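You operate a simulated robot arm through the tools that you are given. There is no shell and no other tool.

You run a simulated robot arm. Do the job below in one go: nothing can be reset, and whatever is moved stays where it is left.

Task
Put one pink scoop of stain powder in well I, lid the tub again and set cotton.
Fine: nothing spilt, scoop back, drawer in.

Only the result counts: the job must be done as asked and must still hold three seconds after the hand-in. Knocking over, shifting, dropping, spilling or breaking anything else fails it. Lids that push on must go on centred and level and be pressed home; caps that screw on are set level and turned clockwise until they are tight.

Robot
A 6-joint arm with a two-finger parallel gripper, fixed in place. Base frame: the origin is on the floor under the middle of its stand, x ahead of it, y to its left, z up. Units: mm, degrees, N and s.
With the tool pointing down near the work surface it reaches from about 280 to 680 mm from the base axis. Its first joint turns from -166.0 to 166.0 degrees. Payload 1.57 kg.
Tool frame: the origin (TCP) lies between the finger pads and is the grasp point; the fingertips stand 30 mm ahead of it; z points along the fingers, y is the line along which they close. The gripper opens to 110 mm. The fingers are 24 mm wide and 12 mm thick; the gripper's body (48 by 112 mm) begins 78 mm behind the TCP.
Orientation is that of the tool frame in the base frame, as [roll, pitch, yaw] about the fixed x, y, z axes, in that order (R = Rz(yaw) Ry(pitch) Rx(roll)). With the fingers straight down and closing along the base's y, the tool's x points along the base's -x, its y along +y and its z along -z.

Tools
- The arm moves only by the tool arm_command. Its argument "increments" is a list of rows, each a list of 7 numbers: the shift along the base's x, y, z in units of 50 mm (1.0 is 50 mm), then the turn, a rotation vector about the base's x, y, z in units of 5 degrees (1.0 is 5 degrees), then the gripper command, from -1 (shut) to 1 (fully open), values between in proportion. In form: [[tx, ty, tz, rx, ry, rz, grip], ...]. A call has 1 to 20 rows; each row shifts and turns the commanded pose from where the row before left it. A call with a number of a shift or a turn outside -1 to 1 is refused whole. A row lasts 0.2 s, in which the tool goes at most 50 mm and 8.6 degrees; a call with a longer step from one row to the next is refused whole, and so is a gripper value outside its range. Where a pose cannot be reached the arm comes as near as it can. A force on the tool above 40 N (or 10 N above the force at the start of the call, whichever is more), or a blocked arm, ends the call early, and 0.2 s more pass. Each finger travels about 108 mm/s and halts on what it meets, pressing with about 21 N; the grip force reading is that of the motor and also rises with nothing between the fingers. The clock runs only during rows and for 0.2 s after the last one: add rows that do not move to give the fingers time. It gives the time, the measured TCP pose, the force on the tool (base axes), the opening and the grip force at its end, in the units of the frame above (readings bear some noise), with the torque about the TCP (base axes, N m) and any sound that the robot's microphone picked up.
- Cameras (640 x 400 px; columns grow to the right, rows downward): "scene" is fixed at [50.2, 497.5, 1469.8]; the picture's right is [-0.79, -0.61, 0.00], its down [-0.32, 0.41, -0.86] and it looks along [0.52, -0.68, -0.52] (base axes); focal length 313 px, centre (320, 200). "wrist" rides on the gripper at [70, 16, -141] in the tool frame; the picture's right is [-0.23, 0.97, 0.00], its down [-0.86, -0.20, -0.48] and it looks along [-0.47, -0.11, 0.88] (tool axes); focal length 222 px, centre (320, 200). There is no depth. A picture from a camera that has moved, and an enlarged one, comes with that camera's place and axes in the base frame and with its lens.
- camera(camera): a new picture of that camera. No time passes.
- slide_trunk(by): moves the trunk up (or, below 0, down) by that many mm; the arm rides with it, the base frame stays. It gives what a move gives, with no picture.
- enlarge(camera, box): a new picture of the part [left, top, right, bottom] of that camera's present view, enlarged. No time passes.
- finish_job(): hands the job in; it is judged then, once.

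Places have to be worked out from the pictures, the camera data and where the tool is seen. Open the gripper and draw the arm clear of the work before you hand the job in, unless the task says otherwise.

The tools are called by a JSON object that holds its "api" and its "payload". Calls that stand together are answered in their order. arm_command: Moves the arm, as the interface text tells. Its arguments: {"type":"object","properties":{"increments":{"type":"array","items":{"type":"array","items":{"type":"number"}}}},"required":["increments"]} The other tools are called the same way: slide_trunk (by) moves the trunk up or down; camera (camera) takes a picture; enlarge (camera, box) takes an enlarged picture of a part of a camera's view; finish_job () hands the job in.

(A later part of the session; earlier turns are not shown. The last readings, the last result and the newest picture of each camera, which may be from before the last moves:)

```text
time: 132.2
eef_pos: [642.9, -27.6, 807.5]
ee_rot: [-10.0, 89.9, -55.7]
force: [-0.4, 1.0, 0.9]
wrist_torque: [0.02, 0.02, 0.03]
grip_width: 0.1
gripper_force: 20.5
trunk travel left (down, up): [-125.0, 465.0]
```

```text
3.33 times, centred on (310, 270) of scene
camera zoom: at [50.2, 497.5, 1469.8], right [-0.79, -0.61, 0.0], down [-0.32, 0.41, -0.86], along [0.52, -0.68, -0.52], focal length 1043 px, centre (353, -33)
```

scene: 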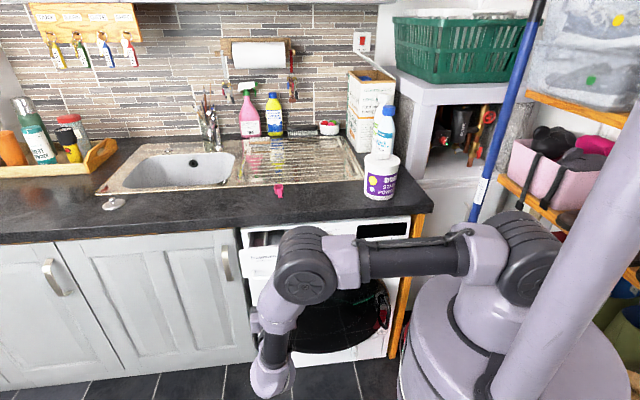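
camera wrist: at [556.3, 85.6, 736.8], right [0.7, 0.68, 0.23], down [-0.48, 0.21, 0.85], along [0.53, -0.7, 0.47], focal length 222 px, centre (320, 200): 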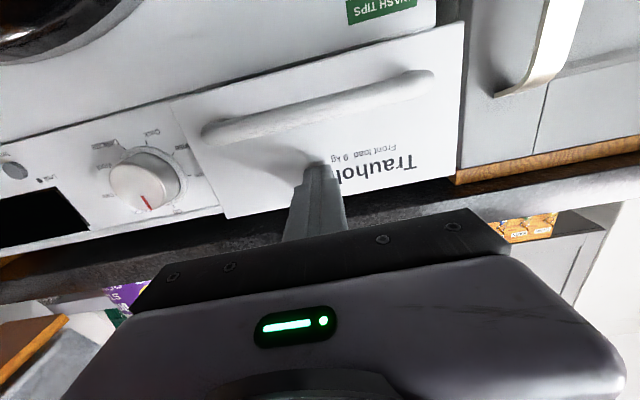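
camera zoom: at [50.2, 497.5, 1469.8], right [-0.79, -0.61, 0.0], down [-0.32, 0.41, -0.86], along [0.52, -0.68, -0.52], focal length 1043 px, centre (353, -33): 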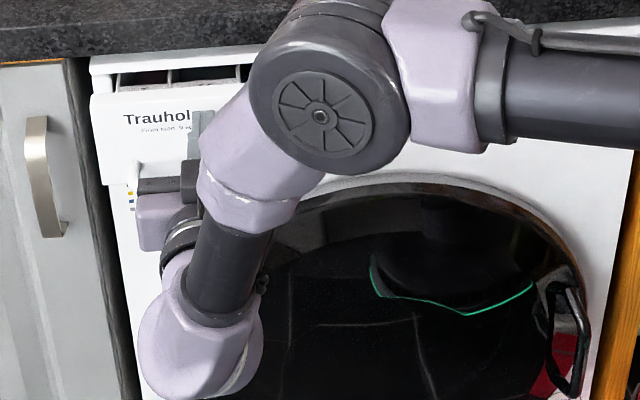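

Still moving freely (tip n≈497). I push on slowly in 5 mm steps until it seats.

{"api": "arm_command", "payload": {"increments": [[0.1, -0.103, 0, 0, 0, 0, -1], [0.1, -0.103, 0, 0, 0, 0, -1], [0.07, -0.072, 0, 0, 0, 0, -1], [0.07, -0.072, 0, 0, 0, 0, -1], [0.07, -0.072, 0, 0, 0, 0, -1], [0, 0, 0, 0, 0, 0, -1]]}}

{"api": "camera", "payload": {"camera": "wrist"}}

```text
time: 133.6
eef_pos: [663.3, -47.4, 804.8]
ee_rot: [-11.4, 89.9, -57.2]
force: [-1.0, 1.2, -0.1]
wrist_torque: [0.02, 0.01, 0.0]
grip_width: 0.0
gripper_force: 21.0
trunk travel left (down, up): [-125.0, 465.0]
```

```text
taken
camera wrist: at [576.6, 65.2, 735.3], right [0.7, 0.68, 0.23], down [-0.48, 0.21, 0.85], along [0.53, -0.7, 0.47], focal length 222 px, centre (320, 200)
```

wrist: 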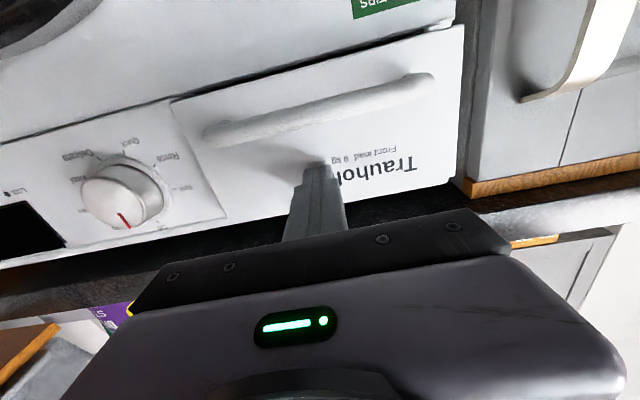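

{"api": "arm_command", "payload": {"increments": [[0.042, -0.043, 0, 0, 0, 0, -1], [0.042, -0.043, 0, 0, 0, 0, -1], [0.042, -0.043, 0, 0, 0, 0, -1], [0, 0, 0, 0, 0, 0, -1]]}}

{"api": "enlarge", "payload": {"camera": "wrist", "box": [120, 60, 480, 260]}}

{"api": "enlarge", "payload": {"camera": "scene", "box": [220, 200, 332, 290]}}

```text
time: 134.6
eef_pos: [669.7, -55.8, 805.0]
ee_rot: [-10.5, 89.9, -56.3]
force: [-0.3, -0.3, 1.1]
wrist_torque: [0.04, 0.01, 0.0]
grip_width: 0.1
gripper_force: 20.9
trunk travel left (down, up): [-125.0, 465.0]
```

```text
1.78 times, centred on (300, 160) of wrist
camera zoom: at [582.7, 58.3, 735.0], right [0.7, 0.68, 0.23], down [-0.48, 0.21, 0.85], along [0.53, -0.71, 0.47], focal length 395 px, centre (356, 271)
```

zoom: 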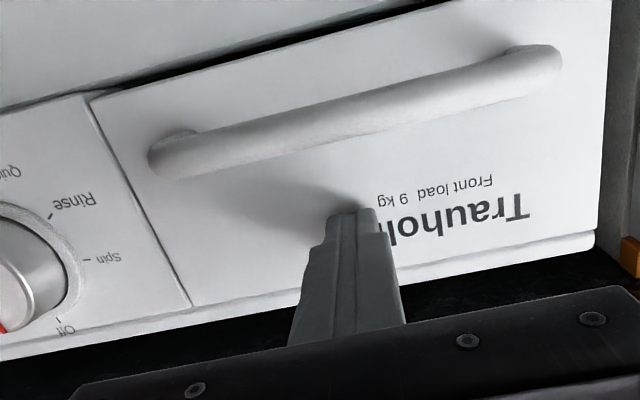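

```text
4.44 times, centred on (276, 245) of scene
camera zoom: at [50.2, 497.5, 1469.8], right [-0.79, -0.61, 0.0], down [-0.32, 0.41, -0.86], along [0.52, -0.68, -0.52], focal length 1391 px, centre (516, 0)
```

zoom: 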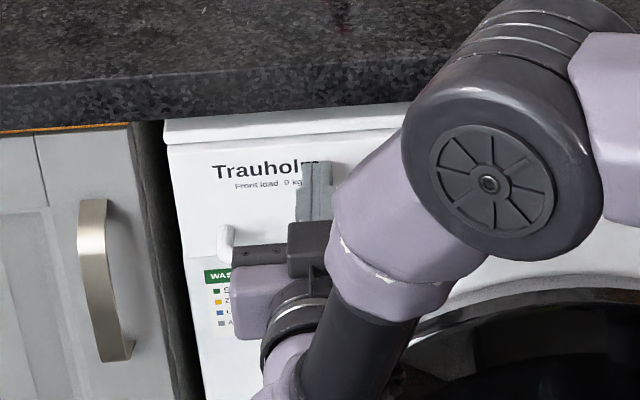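

{"api": "arm_command", "payload": {"increments": [[0.028, -0.029, 0, 0, 0, 0, -1], [0.028, -0.029, 0, 0, 0, 0, -1], [0, 0, 0, 0, 0, 0, -1]]}}

{"api": "arm_command", "payload": {"increments": [[0.028, -0.029, 0, 0, 0, 0, -1], [0.028, -0.029, 0, 0, 0, 0, -1], [0, 0, 0, 0, 0, 0, -1]]}}

{"api": "enlarge", "payload": {"camera": "wrist", "box": [120, 60, 480, 260]}}

```text
time: 135.4
eef_pos: [673.0, -56.7, 804.2]
ee_rot: [-21.6, 89.8, -67.3]
force: [-2.3, 2.8, -0.2]
wrist_torque: [0.02, 0.01, 0.03]
grip_width: 0.1
gripper_force: 20.5
trunk travel left (down, up): [-125.0, 465.0]
```

```text
time: 136.0
eef_pos: [672.7, -57.6, 804.9]
ee_rot: [-30.2, 89.8, -76.0]
force: [-22.5, 14.6, 10.9]
wrist_torque: [0.0, -0.16, -0.06]
grip_width: 0.0
gripper_force: 20.9
trunk travel left (down, up): [-125.0, 465.0]
stopped in row 2: the force on the tool passed its limit at 44 N (the readings are from after the stop); the commanded pose is now the measured one
```

```text
1.78 times, centred on (300, 160) of wrist
camera zoom: at [585.5, 55.1, 734.8], right [0.7, 0.68, 0.23], down [-0.48, 0.21, 0.85], along [0.54, -0.7, 0.47], focal length 395 px, centre (356, 271)
```

zoom: 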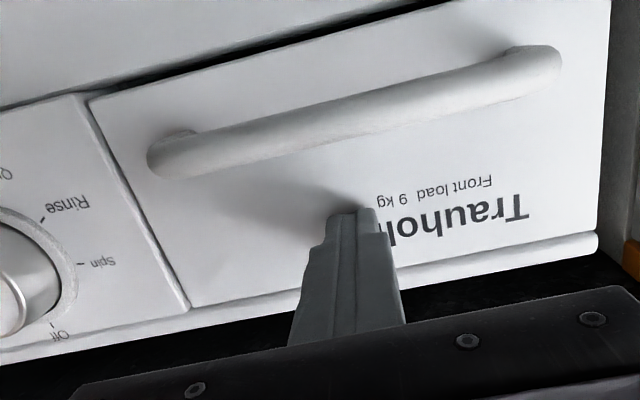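

The drawer hit its stop (44 N) and its front is flush — it's in. I retract and move across to face the dial.

{"api": "arm_command", "payload": {"increments": [[-0.1, 0.103, 0, 0, 0, 0, -1], [-0.35, 0.361, 0, 0, 0, 0, -1], [-0.45, 0.464, 0, 0, 0, 0, -1], [-0.45, 0.464, 0, 0, 0, 0, -1], [-0.25, 0.258, 0, 0, 0, 0, -1], [-0.508, -0.493, -0.05, 0, 0, 0, 0.27], [-0.508, -0.493, -0.05, 0, 0, 0, 0.27], [-0.508, -0.493, -0.05, 0, 0, 0, 0.27], [-0.508, -0.493, -0.05, 0, 0, 0, 0.27], [-0.508, -0.493, -0.04, 0, 0, 0, 0.27], [0, 0, 0, 0, 0, 0, 0.27]]}}

{"api": "camera", "payload": {"camera": "wrist"}}

{"api": "camera", "payload": {"camera": "scene"}}

```text
time: 138.4
eef_pos: [467.9, -102.9, 792.4]
ee_rot: [-97.4, 89.9, -143.0]
force: [-0.7, -0.3, -0.5]
wrist_torque: [0.0, -0.05, 0.02]
grip_width: 70.2
gripper_force: 0.0
trunk travel left (down, up): [-125.0, 465.0]
```

```text
taken
camera wrist: at [381.7, 10.9, 722.5], right [0.7, 0.68, 0.22], down [-0.48, 0.2, 0.86], along [0.54, -0.7, 0.47], focal length 222 px, centre (320, 200)
```

wrist: 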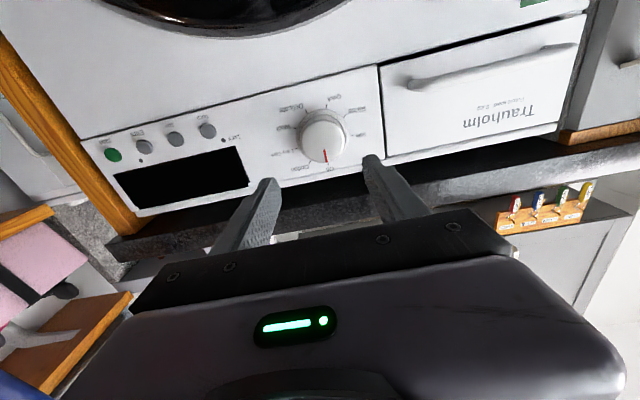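

```text
taken
```

scene: 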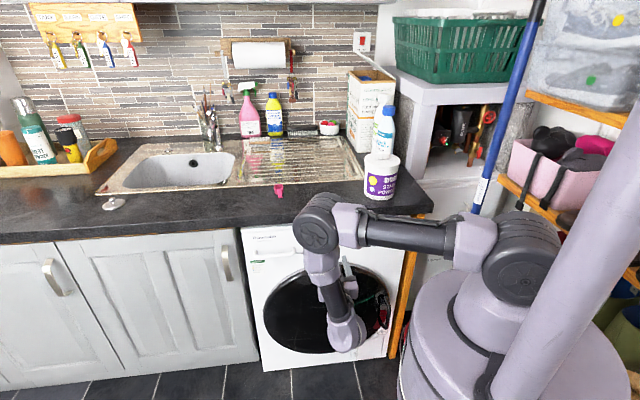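

Drawer is flush. I enlarge the dial in the wrist view to locate its centre.

{"api": "enlarge", "payload": {"camera": "wrist", "box": [250, 70, 400, 200]}}

```text
3.08 times, centred on (325, 135) of wrist
camera zoom: at [381.7, 10.9, 722.5], right [0.7, 0.68, 0.22], down [-0.48, 0.2, 0.86], along [0.54, -0.7, 0.47], focal length 684 px, centre (305, 400)
```

zoom: 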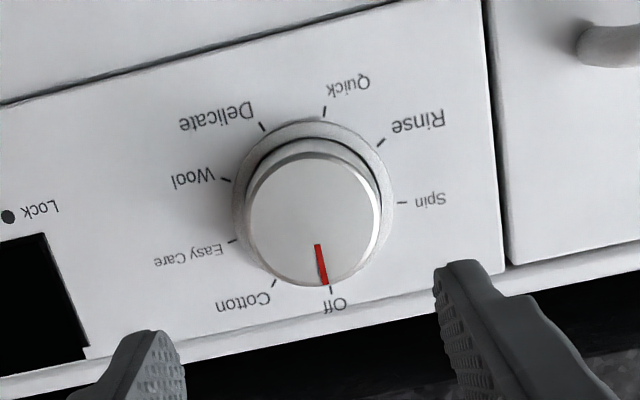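

The dial's axis is at about c≈270, z≈786, its face at n≈512. I centre on it and pre-roll the gripper −20° about n, so the +40° turn to Cotton will be symmetric.

{"api": "arm_command", "payload": {"increments": [[0.044, 0.036, -0.07, 0, 0, 0, 0.27], [0.044, 0.036, -0.07, -0.696, 0.718, 0, 0.27], [0, 0, 0, -0.696, 0.718, 0, 0.27], [0, 0, 0, -0.696, 0.718, 0, 0.27], [0, 0, 0, -0.696, 0.718, 0, 0.27], [0.278, -0.287, 0, 0, 0, 0, 0.27], [0.278, -0.287, 0, 0, 0, 0, 0.27], [0, 0, 0, 0, 0, 0, 0.27]]}}

{"api": "camera", "payload": {"camera": "wrist"}}

{"api": "enlarge", "payload": {"camera": "wrist", "box": [240, 60, 400, 220]}}

{"api": "enlarge", "payload": {"camera": "scene", "box": [270, 200, 400, 300]}}

```text
time: 140.2
eef_pos: [500.0, -121.1, 784.4]
ee_rot: [-90.6, 69.8, -136.6]
force: [-1.0, 0.2, 0.4]
wrist_torque: [-0.02, 0.0, -0.04]
grip_width: 69.7
gripper_force: 0.2
out of reach, approached as far as the arm can: row 7
trunk travel left (down, up): [-125.0, 465.0]
```

```text
taken
camera wrist: at [395.7, -24.3, 714.1], right [0.71, 0.69, -0.12], down [-0.25, 0.42, 0.87], along [0.65, -0.59, 0.47], focal length 222 px, centre (320, 200)
```

wrist: 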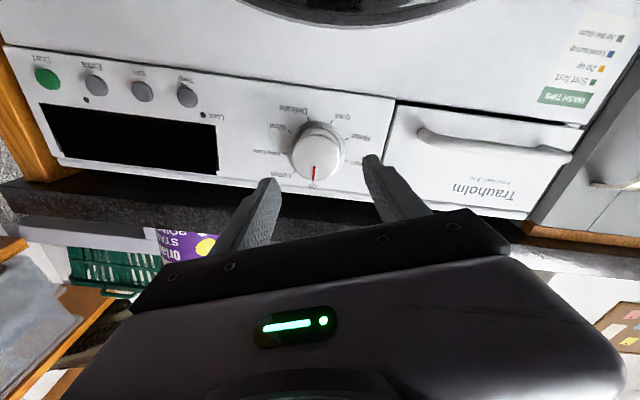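

```text
2.50 times, centred on (320, 140) of wrist
camera zoom: at [395.7, -24.3, 714.1], right [0.71, 0.69, -0.12], down [-0.25, 0.42, 0.87], along [0.65, -0.59, 0.47], focal length 555 px, centre (320, 350)
```

zoom: 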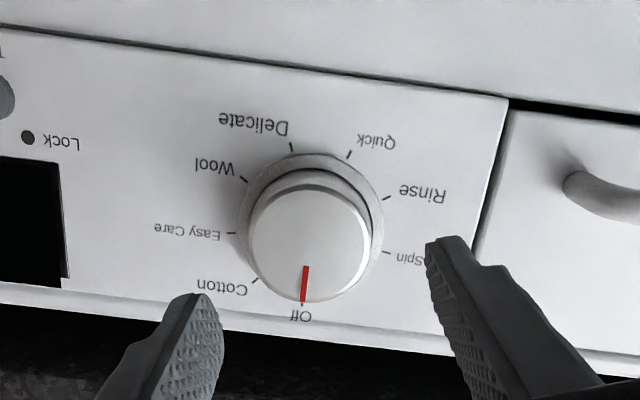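

```text
4.00 times, centred on (335, 250) of scene
camera zoom: at [50.2, 497.5, 1469.8], right [-0.79, -0.61, 0.0], down [-0.32, 0.41, -0.86], along [0.52, -0.68, -0.52], focal length 1252 px, centre (260, 0)
```

zoom: 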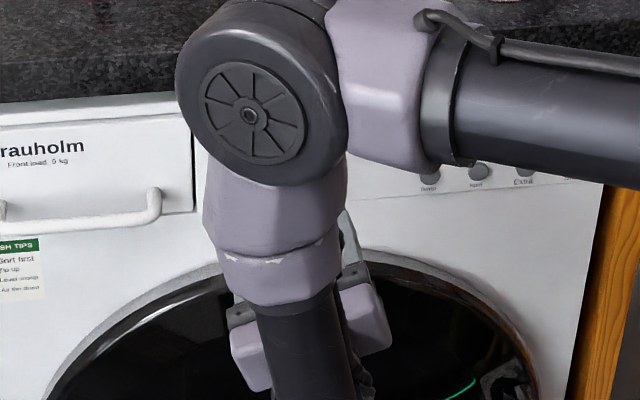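

Row 7 was reported out of reach, so this roll seems to meet a joint limit. I undo the pre-roll (+20°) and test advancing again.

{"api": "arm_command", "payload": {"increments": [[0, 0, 0, 0.696, -0.718, 0, 0.27], [0, 0, 0, 0.696, -0.718, 0, 0.27], [0, 0, 0, 0.696, -0.718, 0, 0.27], [0, 0, 0, 0.696, -0.718, 0, 0.27], [0.2, -0.206, 0, 0, 0, 0, 0.27], [0, 0, 0, 0, 0, 0, 0.27]]}}

{"api": "camera", "payload": {"camera": "scene"}}

```text
time: 141.6
eef_pos: [511.2, -121.9, 784.0]
ee_rot: [-134.3, 89.7, 179.7]
force: [0.4, 0.8, -0.2]
wrist_torque: [-0.02, -0.02, 0.03]
grip_width: 69.9
gripper_force: 0.1
out of reach, approached as far as the arm can: row 5
trunk travel left (down, up): [-125.0, 465.0]
```

```text
taken
```

scene: 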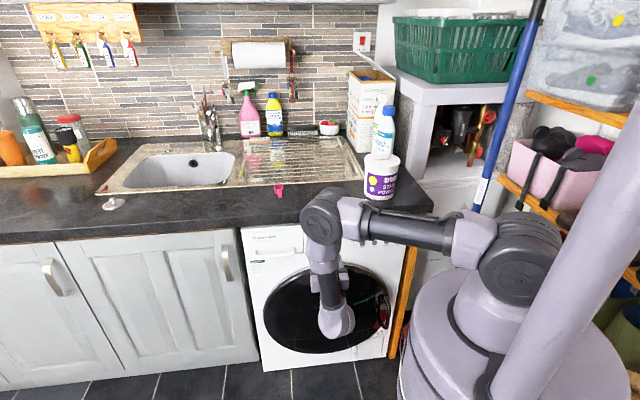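

The limit isn't the roll. I raise the trunk back by 150 mm, lower the tool again by the same amount and test the advance with the arm less folded.

{"api": "arm_command", "payload": {"increments": [[-0.3, 0.309, 0, 0, 0, 0, 0.27], [-0.3, 0.309, 0, 0, 0, 0, 0.27], [0, 0, 0, 0, 0, 0, 0.27]]}}

{"api": "slide_trunk", "payload": {"by": 150}}

{"api": "arm_command", "payload": {"increments": [[0, 0, -0.5, 0, 0, 0, 0.27], [0, 0, -0.7, 0, 0, 0, 0.27], [0, 0, -0.7, 0, 0, 0, 0.27], [0, 0, -0.7, 0, 0, 0, 0.27], [0, 0, -0.4, 0, 0, 0, 0.27], [0, 0, 0, 0, 0, 0, 0.27]]}}

{"api": "camera", "payload": {"camera": "scene"}}

```text
time: 142.4
eef_pos: [481.0, -91.0, 784.7]
ee_rot: [-91.5, 89.9, -137.2]
force: [-0.2, -0.1, 0.8]
wrist_torque: [0.05, 0.02, 0.0]
grip_width: 69.9
gripper_force: 0.0
trunk travel left (down, up): [-125.0, 465.0]
```

```text
time: 144.1
eef_pos: [480.4, -91.7, 934.4]
ee_rot: [-94.7, 89.8, -140.5]
force: [-0.1, -0.4, -0.3]
wrist_torque: [0.04, 0.0, -0.03]
grip_width: 69.7
gripper_force: 0.1
trunk travel left (down, up): [-275.0, 315.0]
```

```text
time: 145.5
eef_pos: [479.0, -91.5, 783.4]
ee_rot: [-93.5, 89.8, -139.0]
force: [-0.9, 1.0, 0.6]
wrist_torque: [0.01, -0.01, -0.01]
grip_width: 69.9
gripper_force: 0.0
trunk travel left (down, up): [-275.0, 315.0]
```

```text
taken
```

scene: 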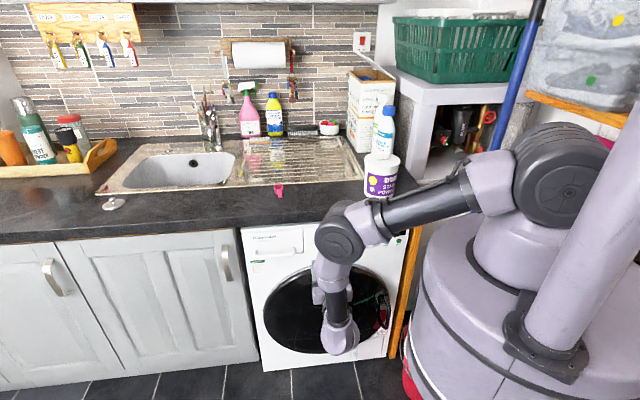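

{"api": "arm_command", "payload": {"increments": [[-0.144, -0.139, 0.04, 0, 0, 0, 0.27], [0.278, -0.287, 0, 0, 0, 0, 0.27], [0.278, -0.287, 0, 0, 0, 0, 0.27], [0.278, -0.287, 0, 0, 0, 0, 0.27], [0, 0, 0, 0, 0, 0, 0.27]]}}

{"api": "camera", "payload": {"camera": "wrist"}}

```text
time: 146.7
eef_pos: [514.1, -138.2, 786.2]
ee_rot: [-117.6, 89.7, -163.4]
force: [-0.1, 0.6, 0.3]
wrist_torque: [0.01, 0.02, 0.0]
grip_width: 69.6
gripper_force: 0.0
trunk travel left (down, up): [-275.0, 315.0]
```

```text
taken
camera wrist: at [427.3, -25.5, 716.0], right [0.7, 0.68, 0.22], down [-0.47, 0.21, 0.86], along [0.53, -0.71, 0.46], focal length 222 px, centre (320, 200)
```

wrist: 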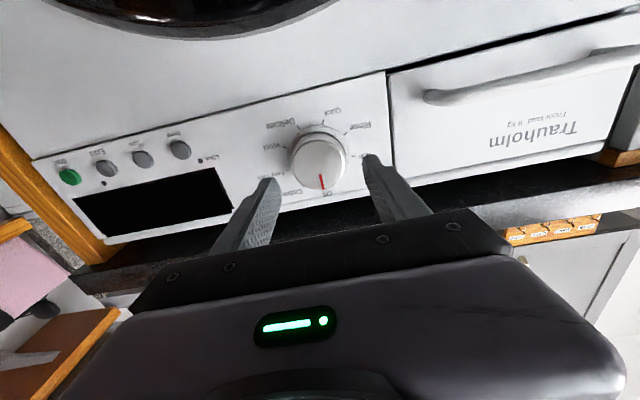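

With the trunk up it advances freely (n≈457). I enlarge the dial again to align precisely.

{"api": "enlarge", "payload": {"camera": "wrist", "box": [240, 90, 400, 220]}}

```text
3.08 times, centred on (320, 155) of wrist
camera zoom: at [427.3, -25.5, 716.0], right [0.7, 0.68, 0.22], down [-0.47, 0.21, 0.86], along [0.53, -0.71, 0.46], focal length 684 px, centre (320, 338)
```

zoom: 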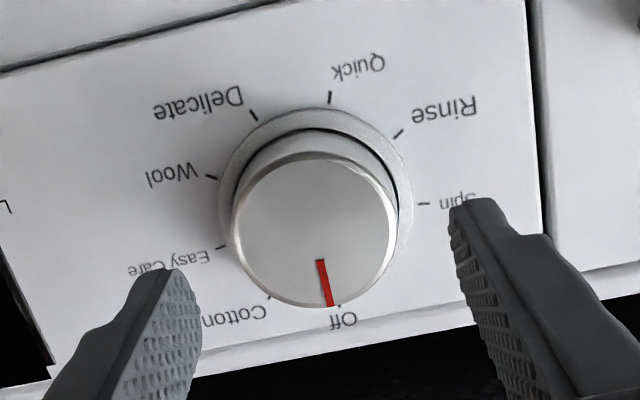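

The dial axis is at c≈271, z≈785, face n≈514. I shift 2 mm, pre-roll −20° and advance so the tips reach n≈532 around the knob.

{"api": "arm_command", "payload": {"increments": [[-0.028, -0.028, -0.02, -0.696, 0.718, 0, 0.27], [0, 0, 0, -0.696, 0.718, 0, 0.27], [0, 0, 0, -0.696, 0.718, 0, 0.27], [0, 0, 0, -0.696, 0.718, 0, 0.27], [0.139, -0.144, 0, 0, 0, 0, 0.27], [0.139, -0.144, 0, 0, 0, 0, 0.27], [0, 0, 0, 0, 0, 0, 0.27]]}}

{"api": "enlarge", "payload": {"camera": "wrist", "box": [240, 90, 400, 220]}}

{"api": "camera", "payload": {"camera": "scene"}}

```text
time: 148.3
eef_pos: [530.9, -148.1, 781.9]
ee_rot: [-90.5, 69.8, -136.6]
force: [-0.5, 0.3, 0.0]
wrist_torque: [0.01, -0.03, -0.01]
grip_width: 69.7
gripper_force: 0.0
out of reach, approached as far as the arm can: row 5, 6
trunk travel left (down, up): [-275.0, 315.0]
```

```text
3.08 times, centred on (320, 155) of wrist
camera zoom: at [427.6, -50.7, 712.5], right [0.72, 0.69, -0.12], down [-0.25, 0.42, 0.87], along [0.65, -0.59, 0.47], focal length 684 px, centre (320, 338)
```

zoom: 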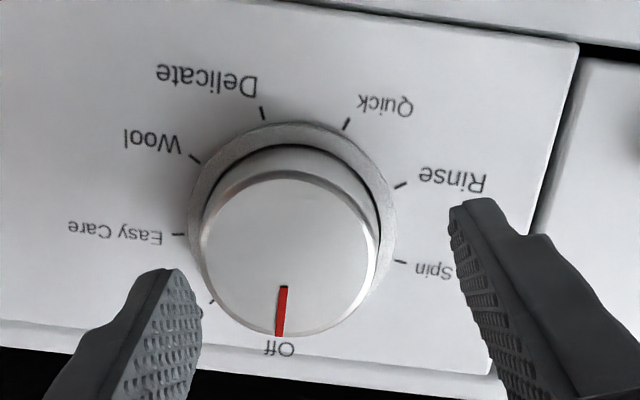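

```text
taken
```

scene: 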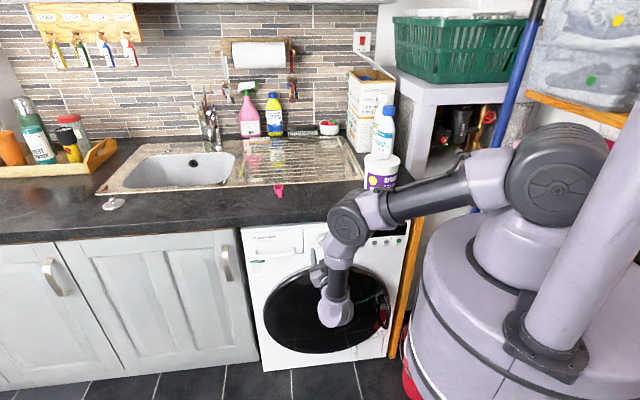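

Near-horizontal pointing at this spot runs into a joint limit. I'll use a 45°-down tool pitch instead: retract, unroll, rise, and pitch the tool to 45°.

{"api": "arm_command", "payload": {"increments": [[-0.3, 0.309, 0, 0, 0, 0, 0.27], [-0.4, 0.413, 0, 0, 0, 0, 0.27], [-0.4, 0.413, 0.2, 0.696, -0.718, 0, 0.27], [0, 0, 0.3, 0.696, -0.718, 0, 0.27], [0, 0, 0.3, 0.696, -0.718, 0, 0.27], [0, 0, 0.3, 0.696, -0.718, 0, 0.27], [0, 0, 0.2, 0.718, 0.696, 0, 0.27], [0, 0, 0.2, 0.718, 0.696, 0, 0.27], [0, 0, 0, 0.718, 0.696, 0, 0.27], [0, 0, 0, 0.718, 0.696, 0, 0.27], [0, 0, 0, 0.718, 0.696, 0, 0.27], [0, 0, 0, 0.718, 0.696, 0, 0.27], [0, 0, 0, 0.718, 0.696, 0, 0.27], [0, 0, 0, 0.718, 0.696, 0, 0.27], [0, 0, 0, 0.718, 0.696, 0, 0.27], [0, 0, 0, 0, 0, 0, 0.27]]}}

{"api": "camera", "payload": {"camera": "wrist"}}

{"api": "camera", "payload": {"camera": "scene"}}

```text
time: 151.7
eef_pos: [477.9, -92.3, 857.6]
ee_rot: [-179.9, 44.9, 134.3]
force: [-0.4, -0.1, -0.2]
wrist_torque: [0.02, -0.03, 0.01]
grip_width: 70.0
gripper_force: 0.1
trunk travel left (down, up): [-275.0, 315.0]
```

```text
taken
camera wrist: at [385.3, 27.1, 908.9], right [0.81, 0.57, 0.16], down [0.04, -0.33, 0.94], along [0.59, -0.76, -0.29], focal length 222 px, centre (320, 200)
```

wrist: 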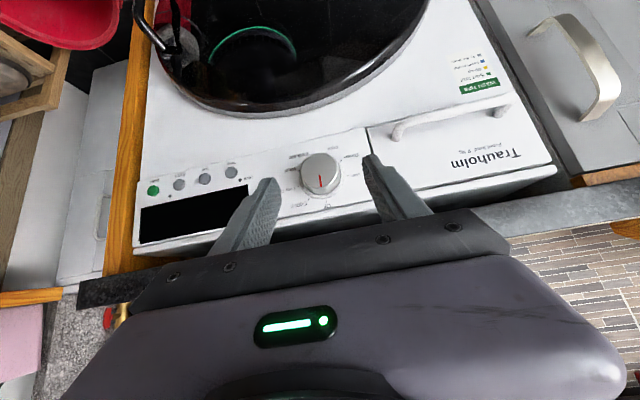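

```text
taken
```

scene: 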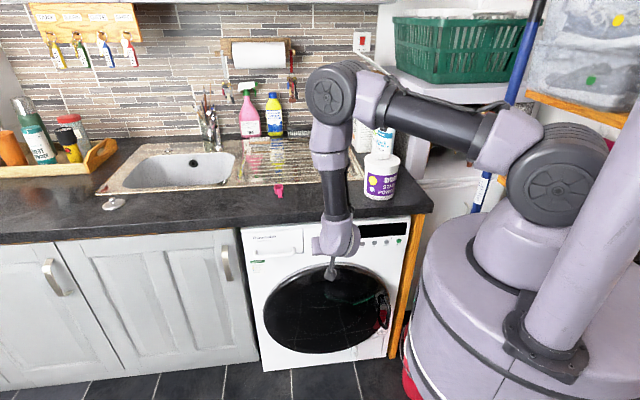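

The pose is comfortable now. I enlarge the dial from this angle for position.

{"api": "enlarge", "payload": {"camera": "wrist", "box": [260, 130, 380, 230]}}

```text
4.00 times, centred on (320, 180) of wrist
camera zoom: at [385.3, 27.1, 908.9], right [0.81, 0.57, 0.16], down [0.04, -0.33, 0.94], along [0.59, -0.76, -0.29], focal length 888 px, centre (320, 280)
```

zoom: 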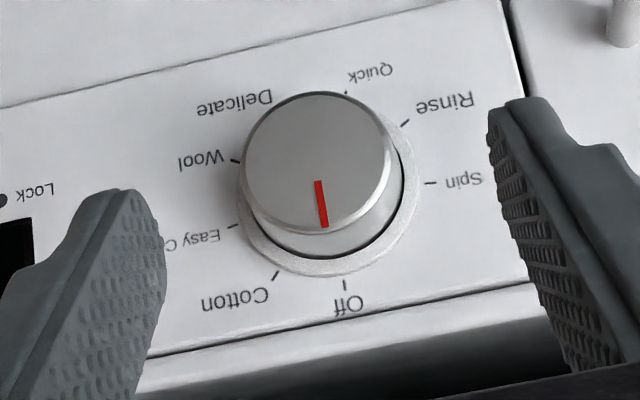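

Triangulation now gives the knob face at n≈517, c≈271, axis z≈786.5. I move closer with a −20° pre-roll about n.

{"api": "arm_command", "payload": {"increments": [[0.1635, -0.1975, -0.138, -0.696, 0.718, 0, 0.27], [0.1635, -0.1975, -0.138, -0.696, 0.718, 0, 0.27], [0.1635, -0.1975, -0.138, -0.696, 0.718, 0, 0.27], [0.1635, -0.1975, -0.138, -0.696, 0.718, 0, 0.27], [0, 0, 0, 0, 0, 0, 0.27]]}}

{"api": "enlarge", "payload": {"camera": "wrist", "box": [240, 90, 400, 220]}}

{"api": "enlarge", "payload": {"camera": "scene", "box": [270, 200, 400, 300]}}

```text
time: 152.9
eef_pos: [510.6, -129.8, 830.3]
ee_rot: [-152.7, 41.4, 153.2]
force: [0.3, -0.1, 0.1]
wrist_torque: [0.02, -0.02, 0.01]
grip_width: 70.0
gripper_force: 0.1
trunk travel left (down, up): [-275.0, 315.0]
```

```text
3.08 times, centred on (320, 155) of wrist
camera zoom: at [429.7, 0.2, 872.3], right [0.81, 0.56, -0.18], down [0.28, -0.1, 0.95], along [0.52, -0.82, -0.24], focal length 684 px, centre (320, 338)
```

zoom: 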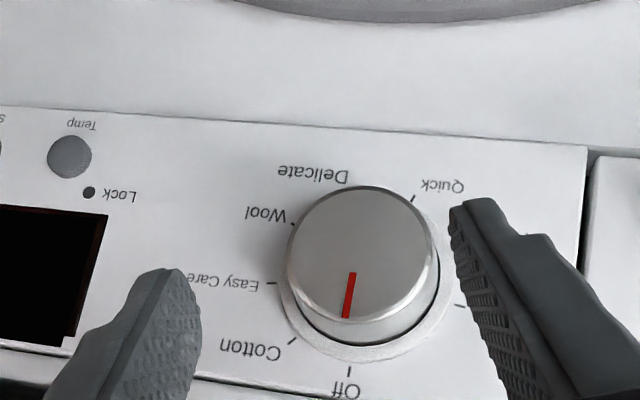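

```text
4.00 times, centred on (335, 250) of scene
camera zoom: at [50.2, 497.5, 1469.8], right [-0.79, -0.61, 0.0], down [-0.32, 0.41, -0.86], along [0.52, -0.68, -0.52], focal length 1252 px, centre (260, 0)
```

zoom: 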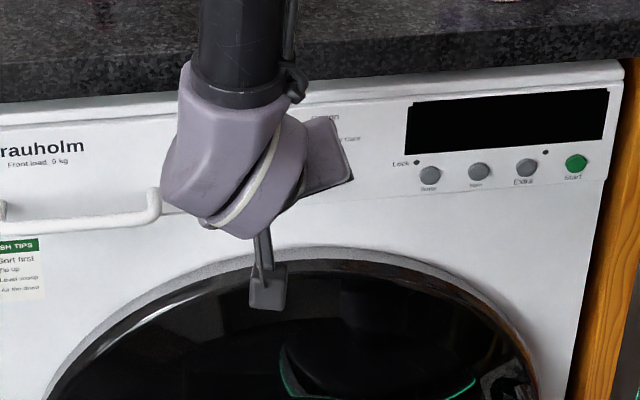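

I first align z and c in front of the knob (still clear of it), then look before moving straight in along n.

{"api": "arm_command", "payload": {"increments": [[0.038, -0.056, -0.35, 0, 0, 0, 0.27], [0.038, -0.056, -0.3, 0, 0, 0, 0.27], [0, 0, 0, 0, 0, 0, 0.27]]}}

{"api": "enlarge", "payload": {"camera": "wrist", "box": [240, 90, 400, 220]}}

```text
time: 153.7
eef_pos: [513.5, -136.4, 797.2]
ee_rot: [-152.8, 41.6, 153.1]
force: [-0.1, -0.3, 0.2]
wrist_torque: [0.0, 0.03, 0.01]
grip_width: 70.0
gripper_force: 0.0
trunk travel left (down, up): [-275.0, 315.0]
```

```text
3.08 times, centred on (320, 155) of wrist
camera zoom: at [433.0, -5.5, 839.6], right [0.81, 0.56, -0.18], down [0.28, -0.1, 0.95], along [0.52, -0.82, -0.24], focal length 684 px, centre (320, 338)
```

zoom: 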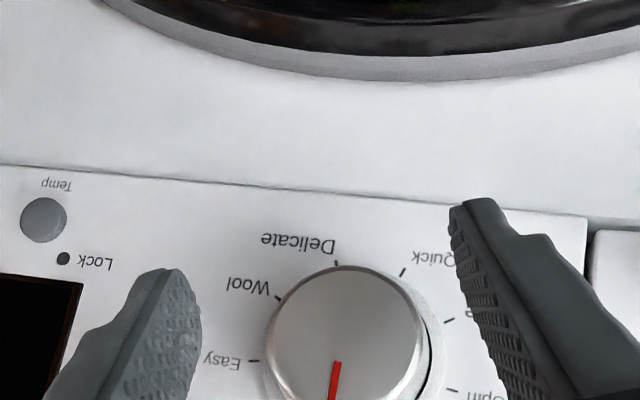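

{"api": "arm_command", "payload": {"increments": [[0.165, -0.168, 0, 0, 0, 0, 0.27], [0.165, -0.168, 0, 0, 0, 0, 0.27], [0.165, -0.168, 0, 0, 0, 0, 0.27], [0, 0, 0, 0, 0, 0, 0.27]]}}

{"api": "enlarge", "payload": {"camera": "wrist", "box": [240, 90, 400, 220]}}

{"api": "enlarge", "payload": {"camera": "scene", "box": [270, 200, 400, 300]}}

```text
time: 154.7
eef_pos: [538.6, -162.5, 795.6]
ee_rot: [-152.8, 41.5, 153.1]
force: [0.1, -1.0, -0.3]
wrist_torque: [0.01, -0.01, 0.05]
grip_width: 69.7
gripper_force: 0.0
trunk travel left (down, up): [-275.0, 315.0]
```

```text
3.08 times, centred on (320, 155) of wrist
camera zoom: at [458.1, -32.4, 839.1], right [0.81, 0.56, -0.18], down [0.28, -0.1, 0.95], along [0.52, -0.82, -0.24], focal length 684 px, centre (320, 338)
```

zoom: 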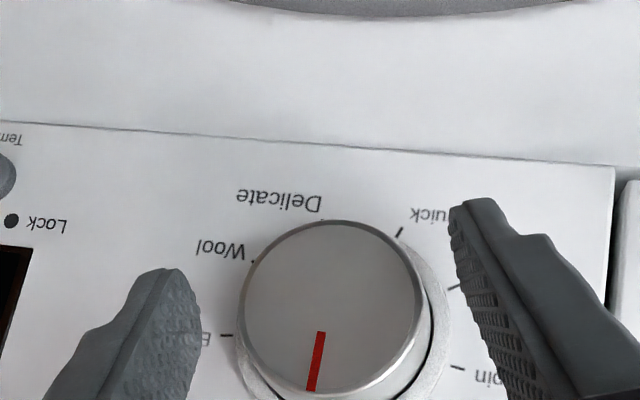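

```text
4.00 times, centred on (335, 250) of scene
camera zoom: at [50.2, 497.5, 1469.8], right [-0.79, -0.61, 0.0], down [-0.32, 0.41, -0.86], along [0.52, -0.68, -0.52], focal length 1252 px, centre (260, 0)
```

zoom: 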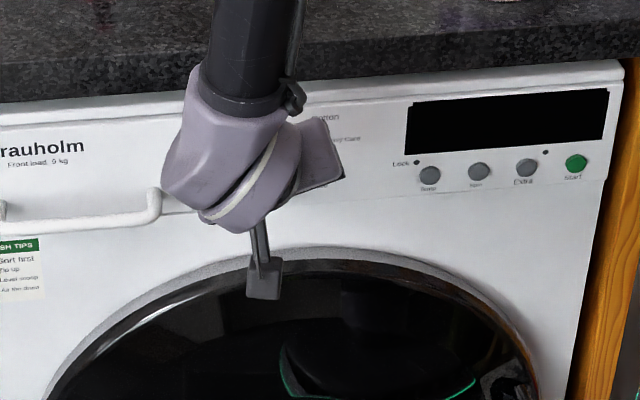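

{"api": "arm_command", "payload": {"increments": [[0.1, -0.08, 0.03, 0, 0, 0, 0.27], [0.09, -0.085, 0, 0, 0, 0, 0.27], [0, 0, 0, 0, 0, 0, 0.27]]}}

{"api": "enlarge", "payload": {"camera": "wrist", "box": [240, 90, 400, 220]}}

```text
time: 155.5
eef_pos: [546.6, -169.7, 797.5]
ee_rot: [-152.8, 41.6, 153.3]
force: [-0.9, -0.5, -0.3]
wrist_torque: [0.0, -0.02, 0.0]
grip_width: 69.8
gripper_force: 0.1
trunk travel left (down, up): [-275.0, 315.0]
```

```text
3.08 times, centred on (320, 155) of wrist
camera zoom: at [467.4, -39.9, 840.3], right [0.81, 0.56, -0.18], down [0.28, -0.1, 0.95], along [0.52, -0.82, -0.24], focal length 684 px, centre (320, 338)
```

zoom: 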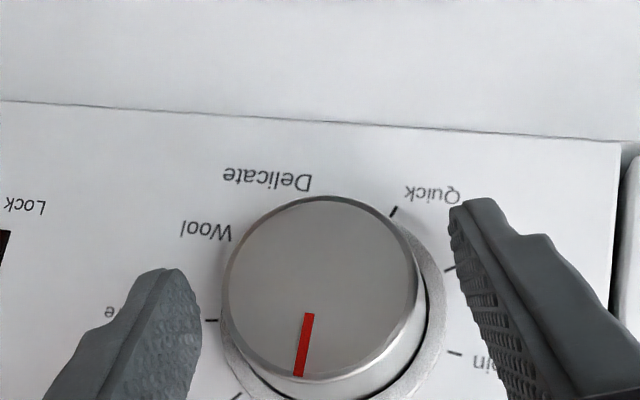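

The knob is centred between the fingers (within ~0.5 mm by calculation). I close gently on it.

{"api": "arm_command", "payload": {"increments": [[0, 0, 0, 0, 0, 0, 0.1], [0, 0, 0, 0, 0, 0, -0.02], [0, 0, 0, 0, 0, 0, -1], [0, 0, 0, 0, 0, 0, -1], [0, 0, 0, 0, 0, 0, -1]]}}

{"api": "enlarge", "payload": {"camera": "wrist", "box": [240, 90, 400, 220]}}

```text
time: 156.7
eef_pos: [547.3, -170.6, 797.7]
ee_rot: [-152.8, 41.6, 153.0]
force: [-1.0, -4.7, 1.5]
wrist_torque: [-0.16, -0.08, -0.35]
grip_width: 52.4
gripper_force: 45.1
trunk travel left (down, up): [-275.0, 315.0]
```

```text
3.08 times, centred on (320, 155) of wrist
camera zoom: at [467.1, -40.2, 840.3], right [0.81, 0.56, -0.18], down [0.28, -0.1, 0.95], along [0.52, -0.82, -0.24], focal length 684 px, centre (320, 338)
```

zoom: 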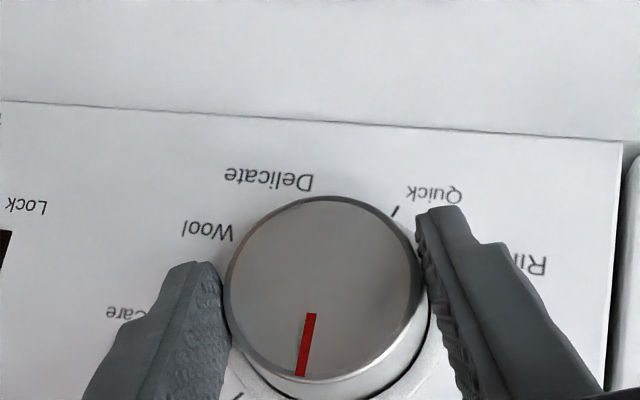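

Knob gripped. I turn it +40° about its axis (clockwise seen from the front), with the TCP following the arc.

{"api": "arm_command", "payload": {"increments": [[-0.0142, -0.0138, 0.005, 0.696, -0.718, 0, -1], [-0.0145, -0.014, 0.003, 0.696, -0.718, 0, -1], [-0.0146, -0.0142, 0.0016, 0.696, -0.718, 0, -1], [-0.0147, -0.0142, 0, 0.696, -0.718, 0, -1], [-0.0146, -0.0142, -0.002, 0.696, -0.718, 0, -1], [-0.0144, -0.014, -0.004, 0.696, -0.718, 0, -1], [-0.0141, -0.0137, -0.0055, 0.696, -0.718, 0, -1], [-0.0137, -0.0133, -0.007, 0.696, -0.718, 0, -1], [0, 0, 0, 0, 0, 0, -1]]}}

{"api": "enlarge", "payload": {"camera": "wrist", "box": [240, 90, 400, 220]}}

{"api": "enlarge", "payload": {"camera": "scene", "box": [295, 222, 359, 262]}}

```text
time: 158.7
eef_pos: [543.8, -173.7, 799.4]
ee_rot: [172.9, 44.8, 129.1]
force: [-17.2, -10.0, -0.3]
wrist_torque: [-0.13, 0.22, -1.12]
grip_width: 52.7
gripper_force: 45.0
out of reach, approached as far as the arm can: row 6, 7, 8
trunk travel left (down, up): [-275.0, 315.0]
```

```text
3.08 times, centred on (320, 155) of wrist
camera zoom: at [448.2, -58.3, 850.8], right [0.8, 0.55, 0.25], down [-0.02, -0.39, 0.92], along [0.6, -0.74, -0.3], focal length 684 px, centre (320, 338)
```

zoom: 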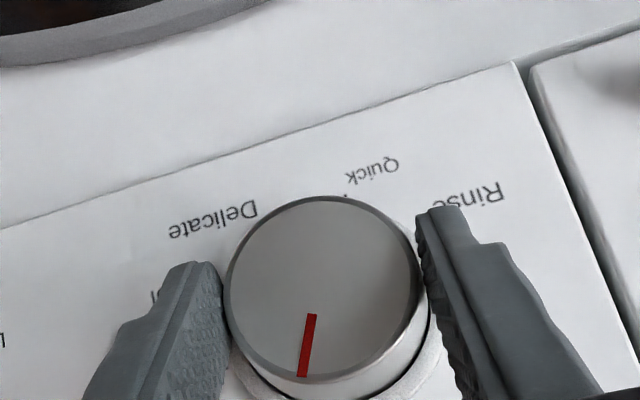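

```text
10.00 times, centred on (327, 242) of scene
camera zoom: at [50.2, 497.5, 1469.8], right [-0.79, -0.61, 0.0], down [-0.32, 0.41, -0.86], along [0.52, -0.68, -0.52], focal length 3129 px, centre (250, -220)
```

zoom: 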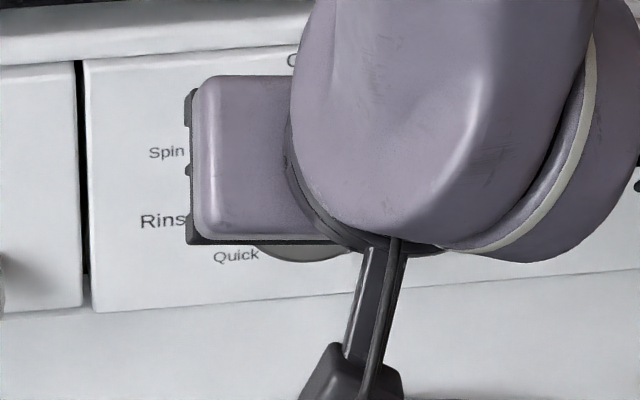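

Only about 25° of the turn was reachable (joint limit). I open the fingers, see where the pointer stands, then re-grip with a more negative roll for the remaining 15°.

{"api": "arm_command", "payload": {"increments": [[0, 0, 0, 0, 0, 0, -0.02], [0, 0, 0, 0, 0, 0, 0.1], [0, 0, 0, 0, 0, 0, 0.27], [0, 0, 0, 0, 0, 0, 0.27]]}}

{"api": "enlarge", "payload": {"camera": "wrist", "box": [240, 90, 400, 220]}}

```text
time: 159.7
eef_pos: [545.2, -172.5, 799.7]
ee_rot: [173.0, 44.8, 129.5]
force: [-1.2, 1.2, 0.2]
wrist_torque: [-0.02, 0.01, -0.03]
grip_width: 69.9
gripper_force: 0.1
trunk travel left (down, up): [-275.0, 315.0]
```

```text
3.08 times, centred on (320, 155) of wrist
camera zoom: at [449.5, -57.5, 850.4], right [0.8, 0.55, 0.24], down [-0.01, -0.39, 0.92], along [0.6, -0.74, -0.3], focal length 684 px, centre (320, 338)
```

zoom: 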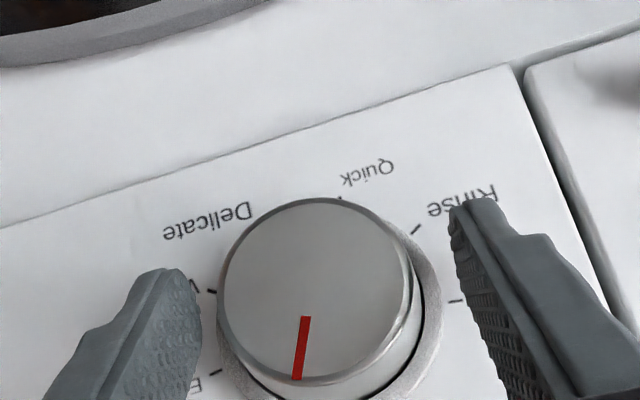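

The knob holds at ≈25°. I retract 33 mm, roll back 40° (to −35°), and re-approach the knob.

{"api": "arm_command", "payload": {"increments": [[-0.23, 0.237, 0, 0, 0, 0, 0.27], [-0.23, 0.237, 0, 0, 0, 0, 0.27], [0.0113, 0.011, -0.0085, -0.696, 0.718, 0, 0.27], [0.0113, 0.011, -0.0085, -0.696, 0.718, 0, 0.27], [0.0113, 0.011, -0.0085, -0.696, 0.718, 0, 0.27], [0.0113, 0.011, -0.0085, -0.696, 0.718, 0, 0.27], [0.0113, 0.011, -0.0085, -0.696, 0.718, 0, 0.27], [0.0113, 0.011, -0.0085, -0.696, 0.718, 0, 0.27], [0.0113, 0.011, -0.0085, -0.696, 0.718, 0, 0.27], [0.0113, 0.011, -0.0085, -0.696, 0.718, 0, 0.27], [0, 0, 0, 0, 0, 0, 0.27]]}}

{"api": "camera", "payload": {"camera": "wrist"}}

{"api": "enlarge", "payload": {"camera": "wrist", "box": [240, 100, 400, 230]}}

{"api": "enlarge", "payload": {"camera": "scene", "box": [295, 222, 359, 262]}}

```text
time: 162.1
eef_pos: [536.3, -146.5, 795.2]
ee_rot: [-135.2, 35.1, 164.1]
force: [-0.1, -0.3, -0.4]
wrist_torque: [0.01, 0.01, 0.01]
grip_width: 69.8
gripper_force: 0.2
out of reach, approached as far as the arm can: row 2
trunk travel left (down, up): [-275.0, 315.0]
```

```text
taken
camera wrist: at [461.7, -10.4, 828.6], right [0.75, 0.51, -0.43], down [0.46, 0.07, 0.89], along [0.48, -0.86, -0.18], focal length 222 px, centre (320, 200)
```

wrist: 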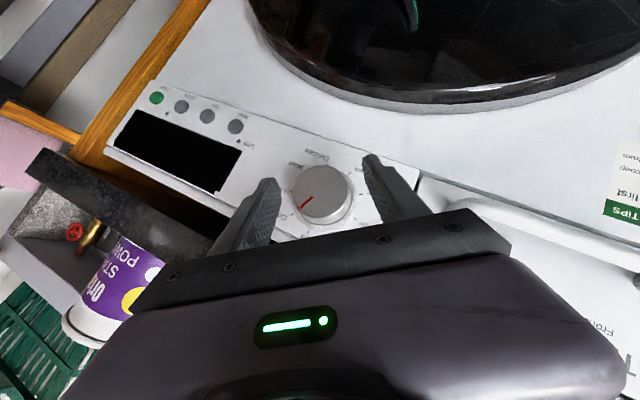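

```text
3.08 times, centred on (320, 165) of wrist
camera zoom: at [461.7, -10.4, 828.6], right [0.75, 0.51, -0.43], down [0.46, 0.07, 0.89], along [0.48, -0.86, -0.18], focal length 684 px, centre (320, 308)
```

zoom: 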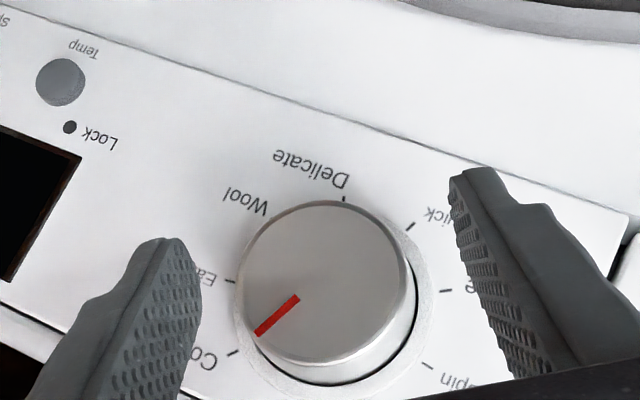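

```text
10.00 times, centred on (327, 242) of scene
camera zoom: at [50.2, 497.5, 1469.8], right [-0.79, -0.61, 0.0], down [-0.32, 0.41, -0.86], along [0.52, -0.68, -0.52], focal length 3129 px, centre (250, -220)
```

zoom: 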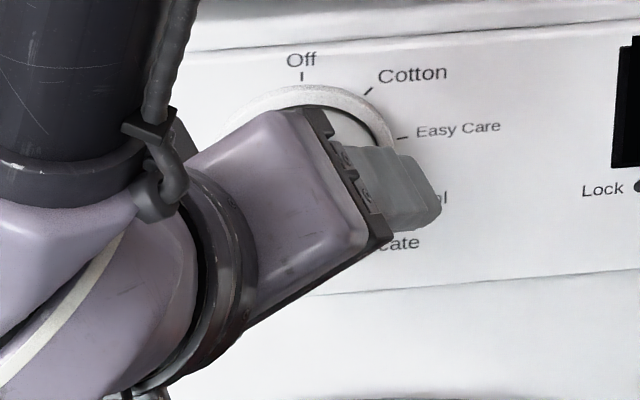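

The pointer stands ≈14° short of Cotton. I centre the gripper on the knob axis and advance again.

{"api": "arm_command", "payload": {"increments": [[-0.078, -0.075, 0.022, 0, 0, 0, 0.27], [0, 0, 0, 0, 0, 0, 0.27]]}}

{"api": "enlarge", "payload": {"camera": "wrist", "box": [240, 100, 400, 230]}}

```text
time: 162.7
eef_pos: [532.2, -151.5, 797.9]
ee_rot: [-135.2, 35.3, 164.1]
force: [0.6, -0.2, -0.9]
wrist_torque: [-0.02, -0.01, 0.02]
grip_width: 69.7
gripper_force: 0.1
trunk travel left (down, up): [-275.0, 315.0]
```

```text
3.08 times, centred on (320, 165) of wrist
camera zoom: at [458.5, -14.0, 830.7], right [0.75, 0.51, -0.43], down [0.46, 0.07, 0.89], along [0.48, -0.86, -0.18], focal length 684 px, centre (320, 308)
```

zoom: 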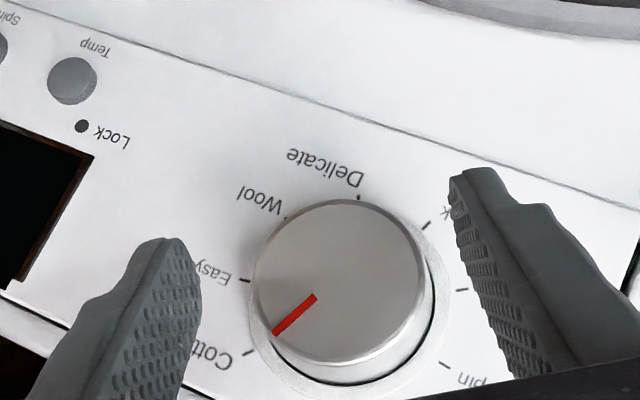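

{"api": "arm_command", "payload": {"increments": [[0.137, -0.096, -0.02, 0, 0, 0, 0.27], [0.117, -0.12, 0, 0, 0, 0, 0.27], [0.1, -0.104, 0, 0, 0, 0, 0.27], [0, 0, 0, 0, 0, 0, 0.27]]}}

{"api": "enlarge", "payload": {"camera": "wrist", "box": [240, 100, 400, 230]}}

```text
time: 163.7
eef_pos: [549.4, -165.8, 796.3]
ee_rot: [-135.3, 35.3, 164.0]
force: [0.7, -0.2, -0.5]
wrist_torque: [0.01, 0.02, 0.0]
grip_width: 69.6
gripper_force: 0.1
trunk travel left (down, up): [-275.0, 315.0]
```

```text
3.08 times, centred on (320, 165) of wrist
camera zoom: at [475.6, -29.8, 829.5], right [0.75, 0.51, -0.43], down [0.46, 0.07, 0.89], along [0.48, -0.86, -0.18], focal length 684 px, centre (320, 308)
```

zoom: 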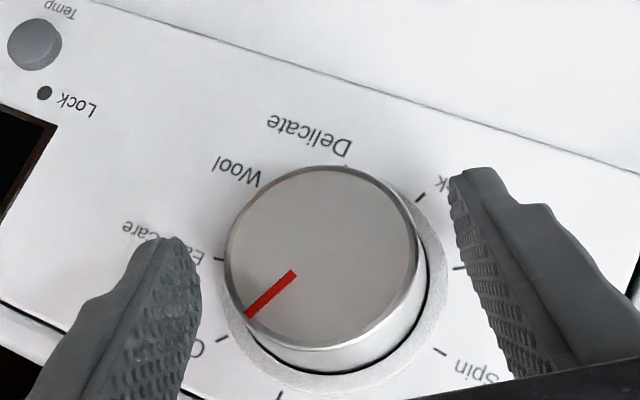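

Centred again. I grip the knob and turn it a further ≈14.5°.

{"api": "arm_command", "payload": {"increments": [[0, 0, 0, 0, 0, 0, 0.1], [0, 0, 0, 0, 0, 0, -0.02], [0, 0, 0, 0, 0, 0, -1], [0, 0, 0, 0, 0, 0, -1], [0, 0, 0, 0, 0, 0, -1], [-0.0127, -0.0123, 0.0137, 0.675, -0.696, 0, -1], [-0.0135, -0.0131, 0.0121, 0.675, -0.696, 0, -1], [-0.0142, -0.0138, 0.0104, 0.675, -0.696, 0, -1], [0, 0, 0, 0, 0, 0, -1]]}}

{"api": "enlarge", "payload": {"camera": "wrist", "box": [240, 100, 400, 230]}}

{"api": "enlarge", "payload": {"camera": "scene", "box": [295, 222, 359, 262]}}

```text
time: 165.7
eef_pos: [545.3, -169.7, 798.1]
ee_rot: [-152.3, 41.4, 153.5]
force: [-10.3, 1.8, 9.8]
wrist_torque: [0.21, 0.39, 0.23]
grip_width: 51.7
gripper_force: 45.0
trunk travel left (down, up): [-275.0, 315.0]
```

```text
3.08 times, centred on (320, 165) of wrist
camera zoom: at [466.2, -38.6, 840.6], right [0.81, 0.56, -0.19], down [0.29, -0.09, 0.95], along [0.52, -0.82, -0.24], focal length 684 px, centre (320, 308)
```

zoom: 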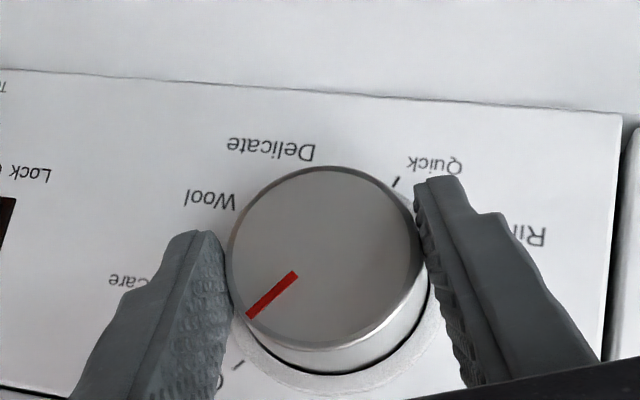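

```text
10.00 times, centred on (327, 242) of scene
camera zoom: at [50.2, 497.5, 1469.8], right [-0.79, -0.61, 0.0], down [-0.32, 0.41, -0.86], along [0.52, -0.68, -0.52], focal length 3129 px, centre (250, -220)
```

zoom: 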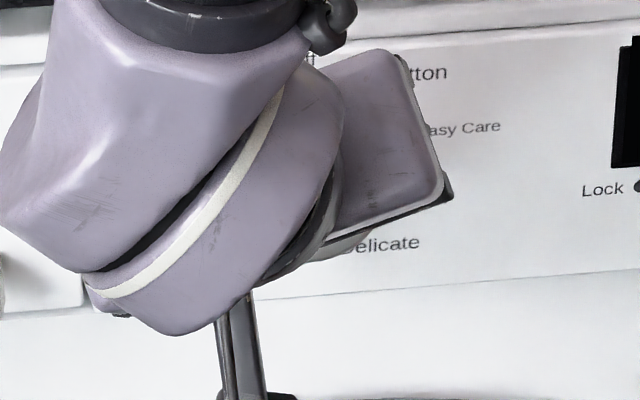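

The knob turned with the gripper. I release and retract to check the pointer against the Cotton mark.

{"api": "arm_command", "payload": {"increments": [[0, 0, 0, 0, 0, 0, -0.02], [0, 0, 0, 0, 0, 0, 0.1], [0, 0, 0, 0, 0, 0, 0.27], [-0.2, 0.206, 0, 0, 0, 0, 0.27], [-0.4, 0.413, 0.1, 0, 0, 0, 0.27], [-0.5, 0.516, 0.2, 0, 0, 0, 0.27], [-0.5, 0.516, 0.2, 0.696, -0.718, 0, 0.27], [0, 0, 0.2, 0.696, -0.718, 0, 0.27], [0, 0, 0, 0.696, -0.718, 0, 0.27], [0, 0, 0, 0.696, -0.718, 0, 0.27], [0, 0, 0, 0, 0, 0, 0.27]]}}

{"api": "enlarge", "payload": {"camera": "wrist", "box": [240, 90, 400, 220]}}

{"api": "enlarge", "payload": {"camera": "scene", "box": [295, 222, 359, 262]}}

```text
time: 168.1
eef_pos: [470.7, -87.9, 835.3]
ee_rot: [-178.5, 45.0, 135.3]
force: [0.6, -0.5, 0.5]
wrist_torque: [-0.03, 0.02, 0.02]
grip_width: 69.7
gripper_force: 0.1
trunk travel left (down, up): [-275.0, 315.0]
```

```text
3.08 times, centred on (320, 155) of wrist
camera zoom: at [378.8, 31.4, 884.7], right [0.81, 0.57, 0.14], down [0.05, -0.32, 0.95], along [0.58, -0.76, -0.29], focal length 684 px, centre (320, 338)
```

zoom: 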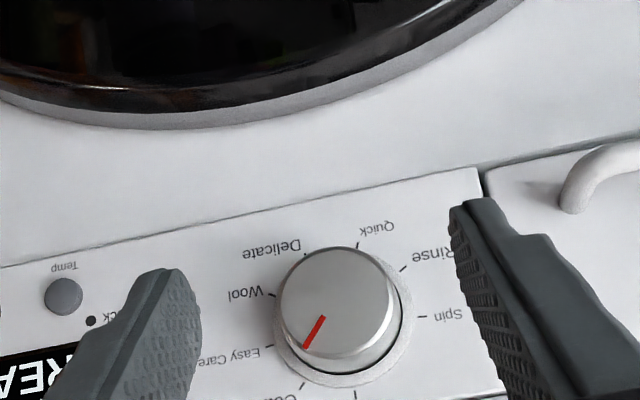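

```text
10.00 times, centred on (327, 242) of scene
camera zoom: at [50.2, 497.5, 1469.8], right [-0.79, -0.61, 0.0], down [-0.32, 0.41, -0.86], along [0.52, -0.68, -0.52], focal length 3129 px, centre (250, -220)
```

zoom: 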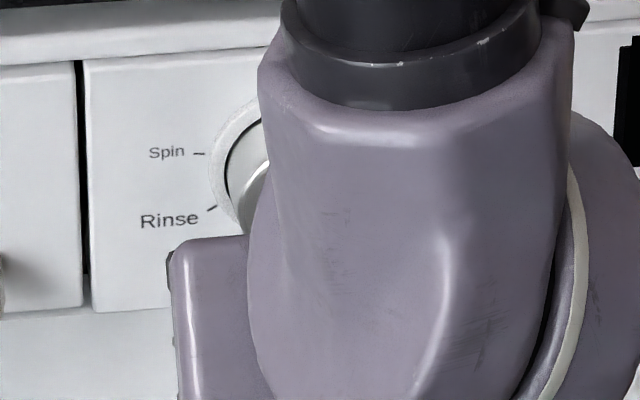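

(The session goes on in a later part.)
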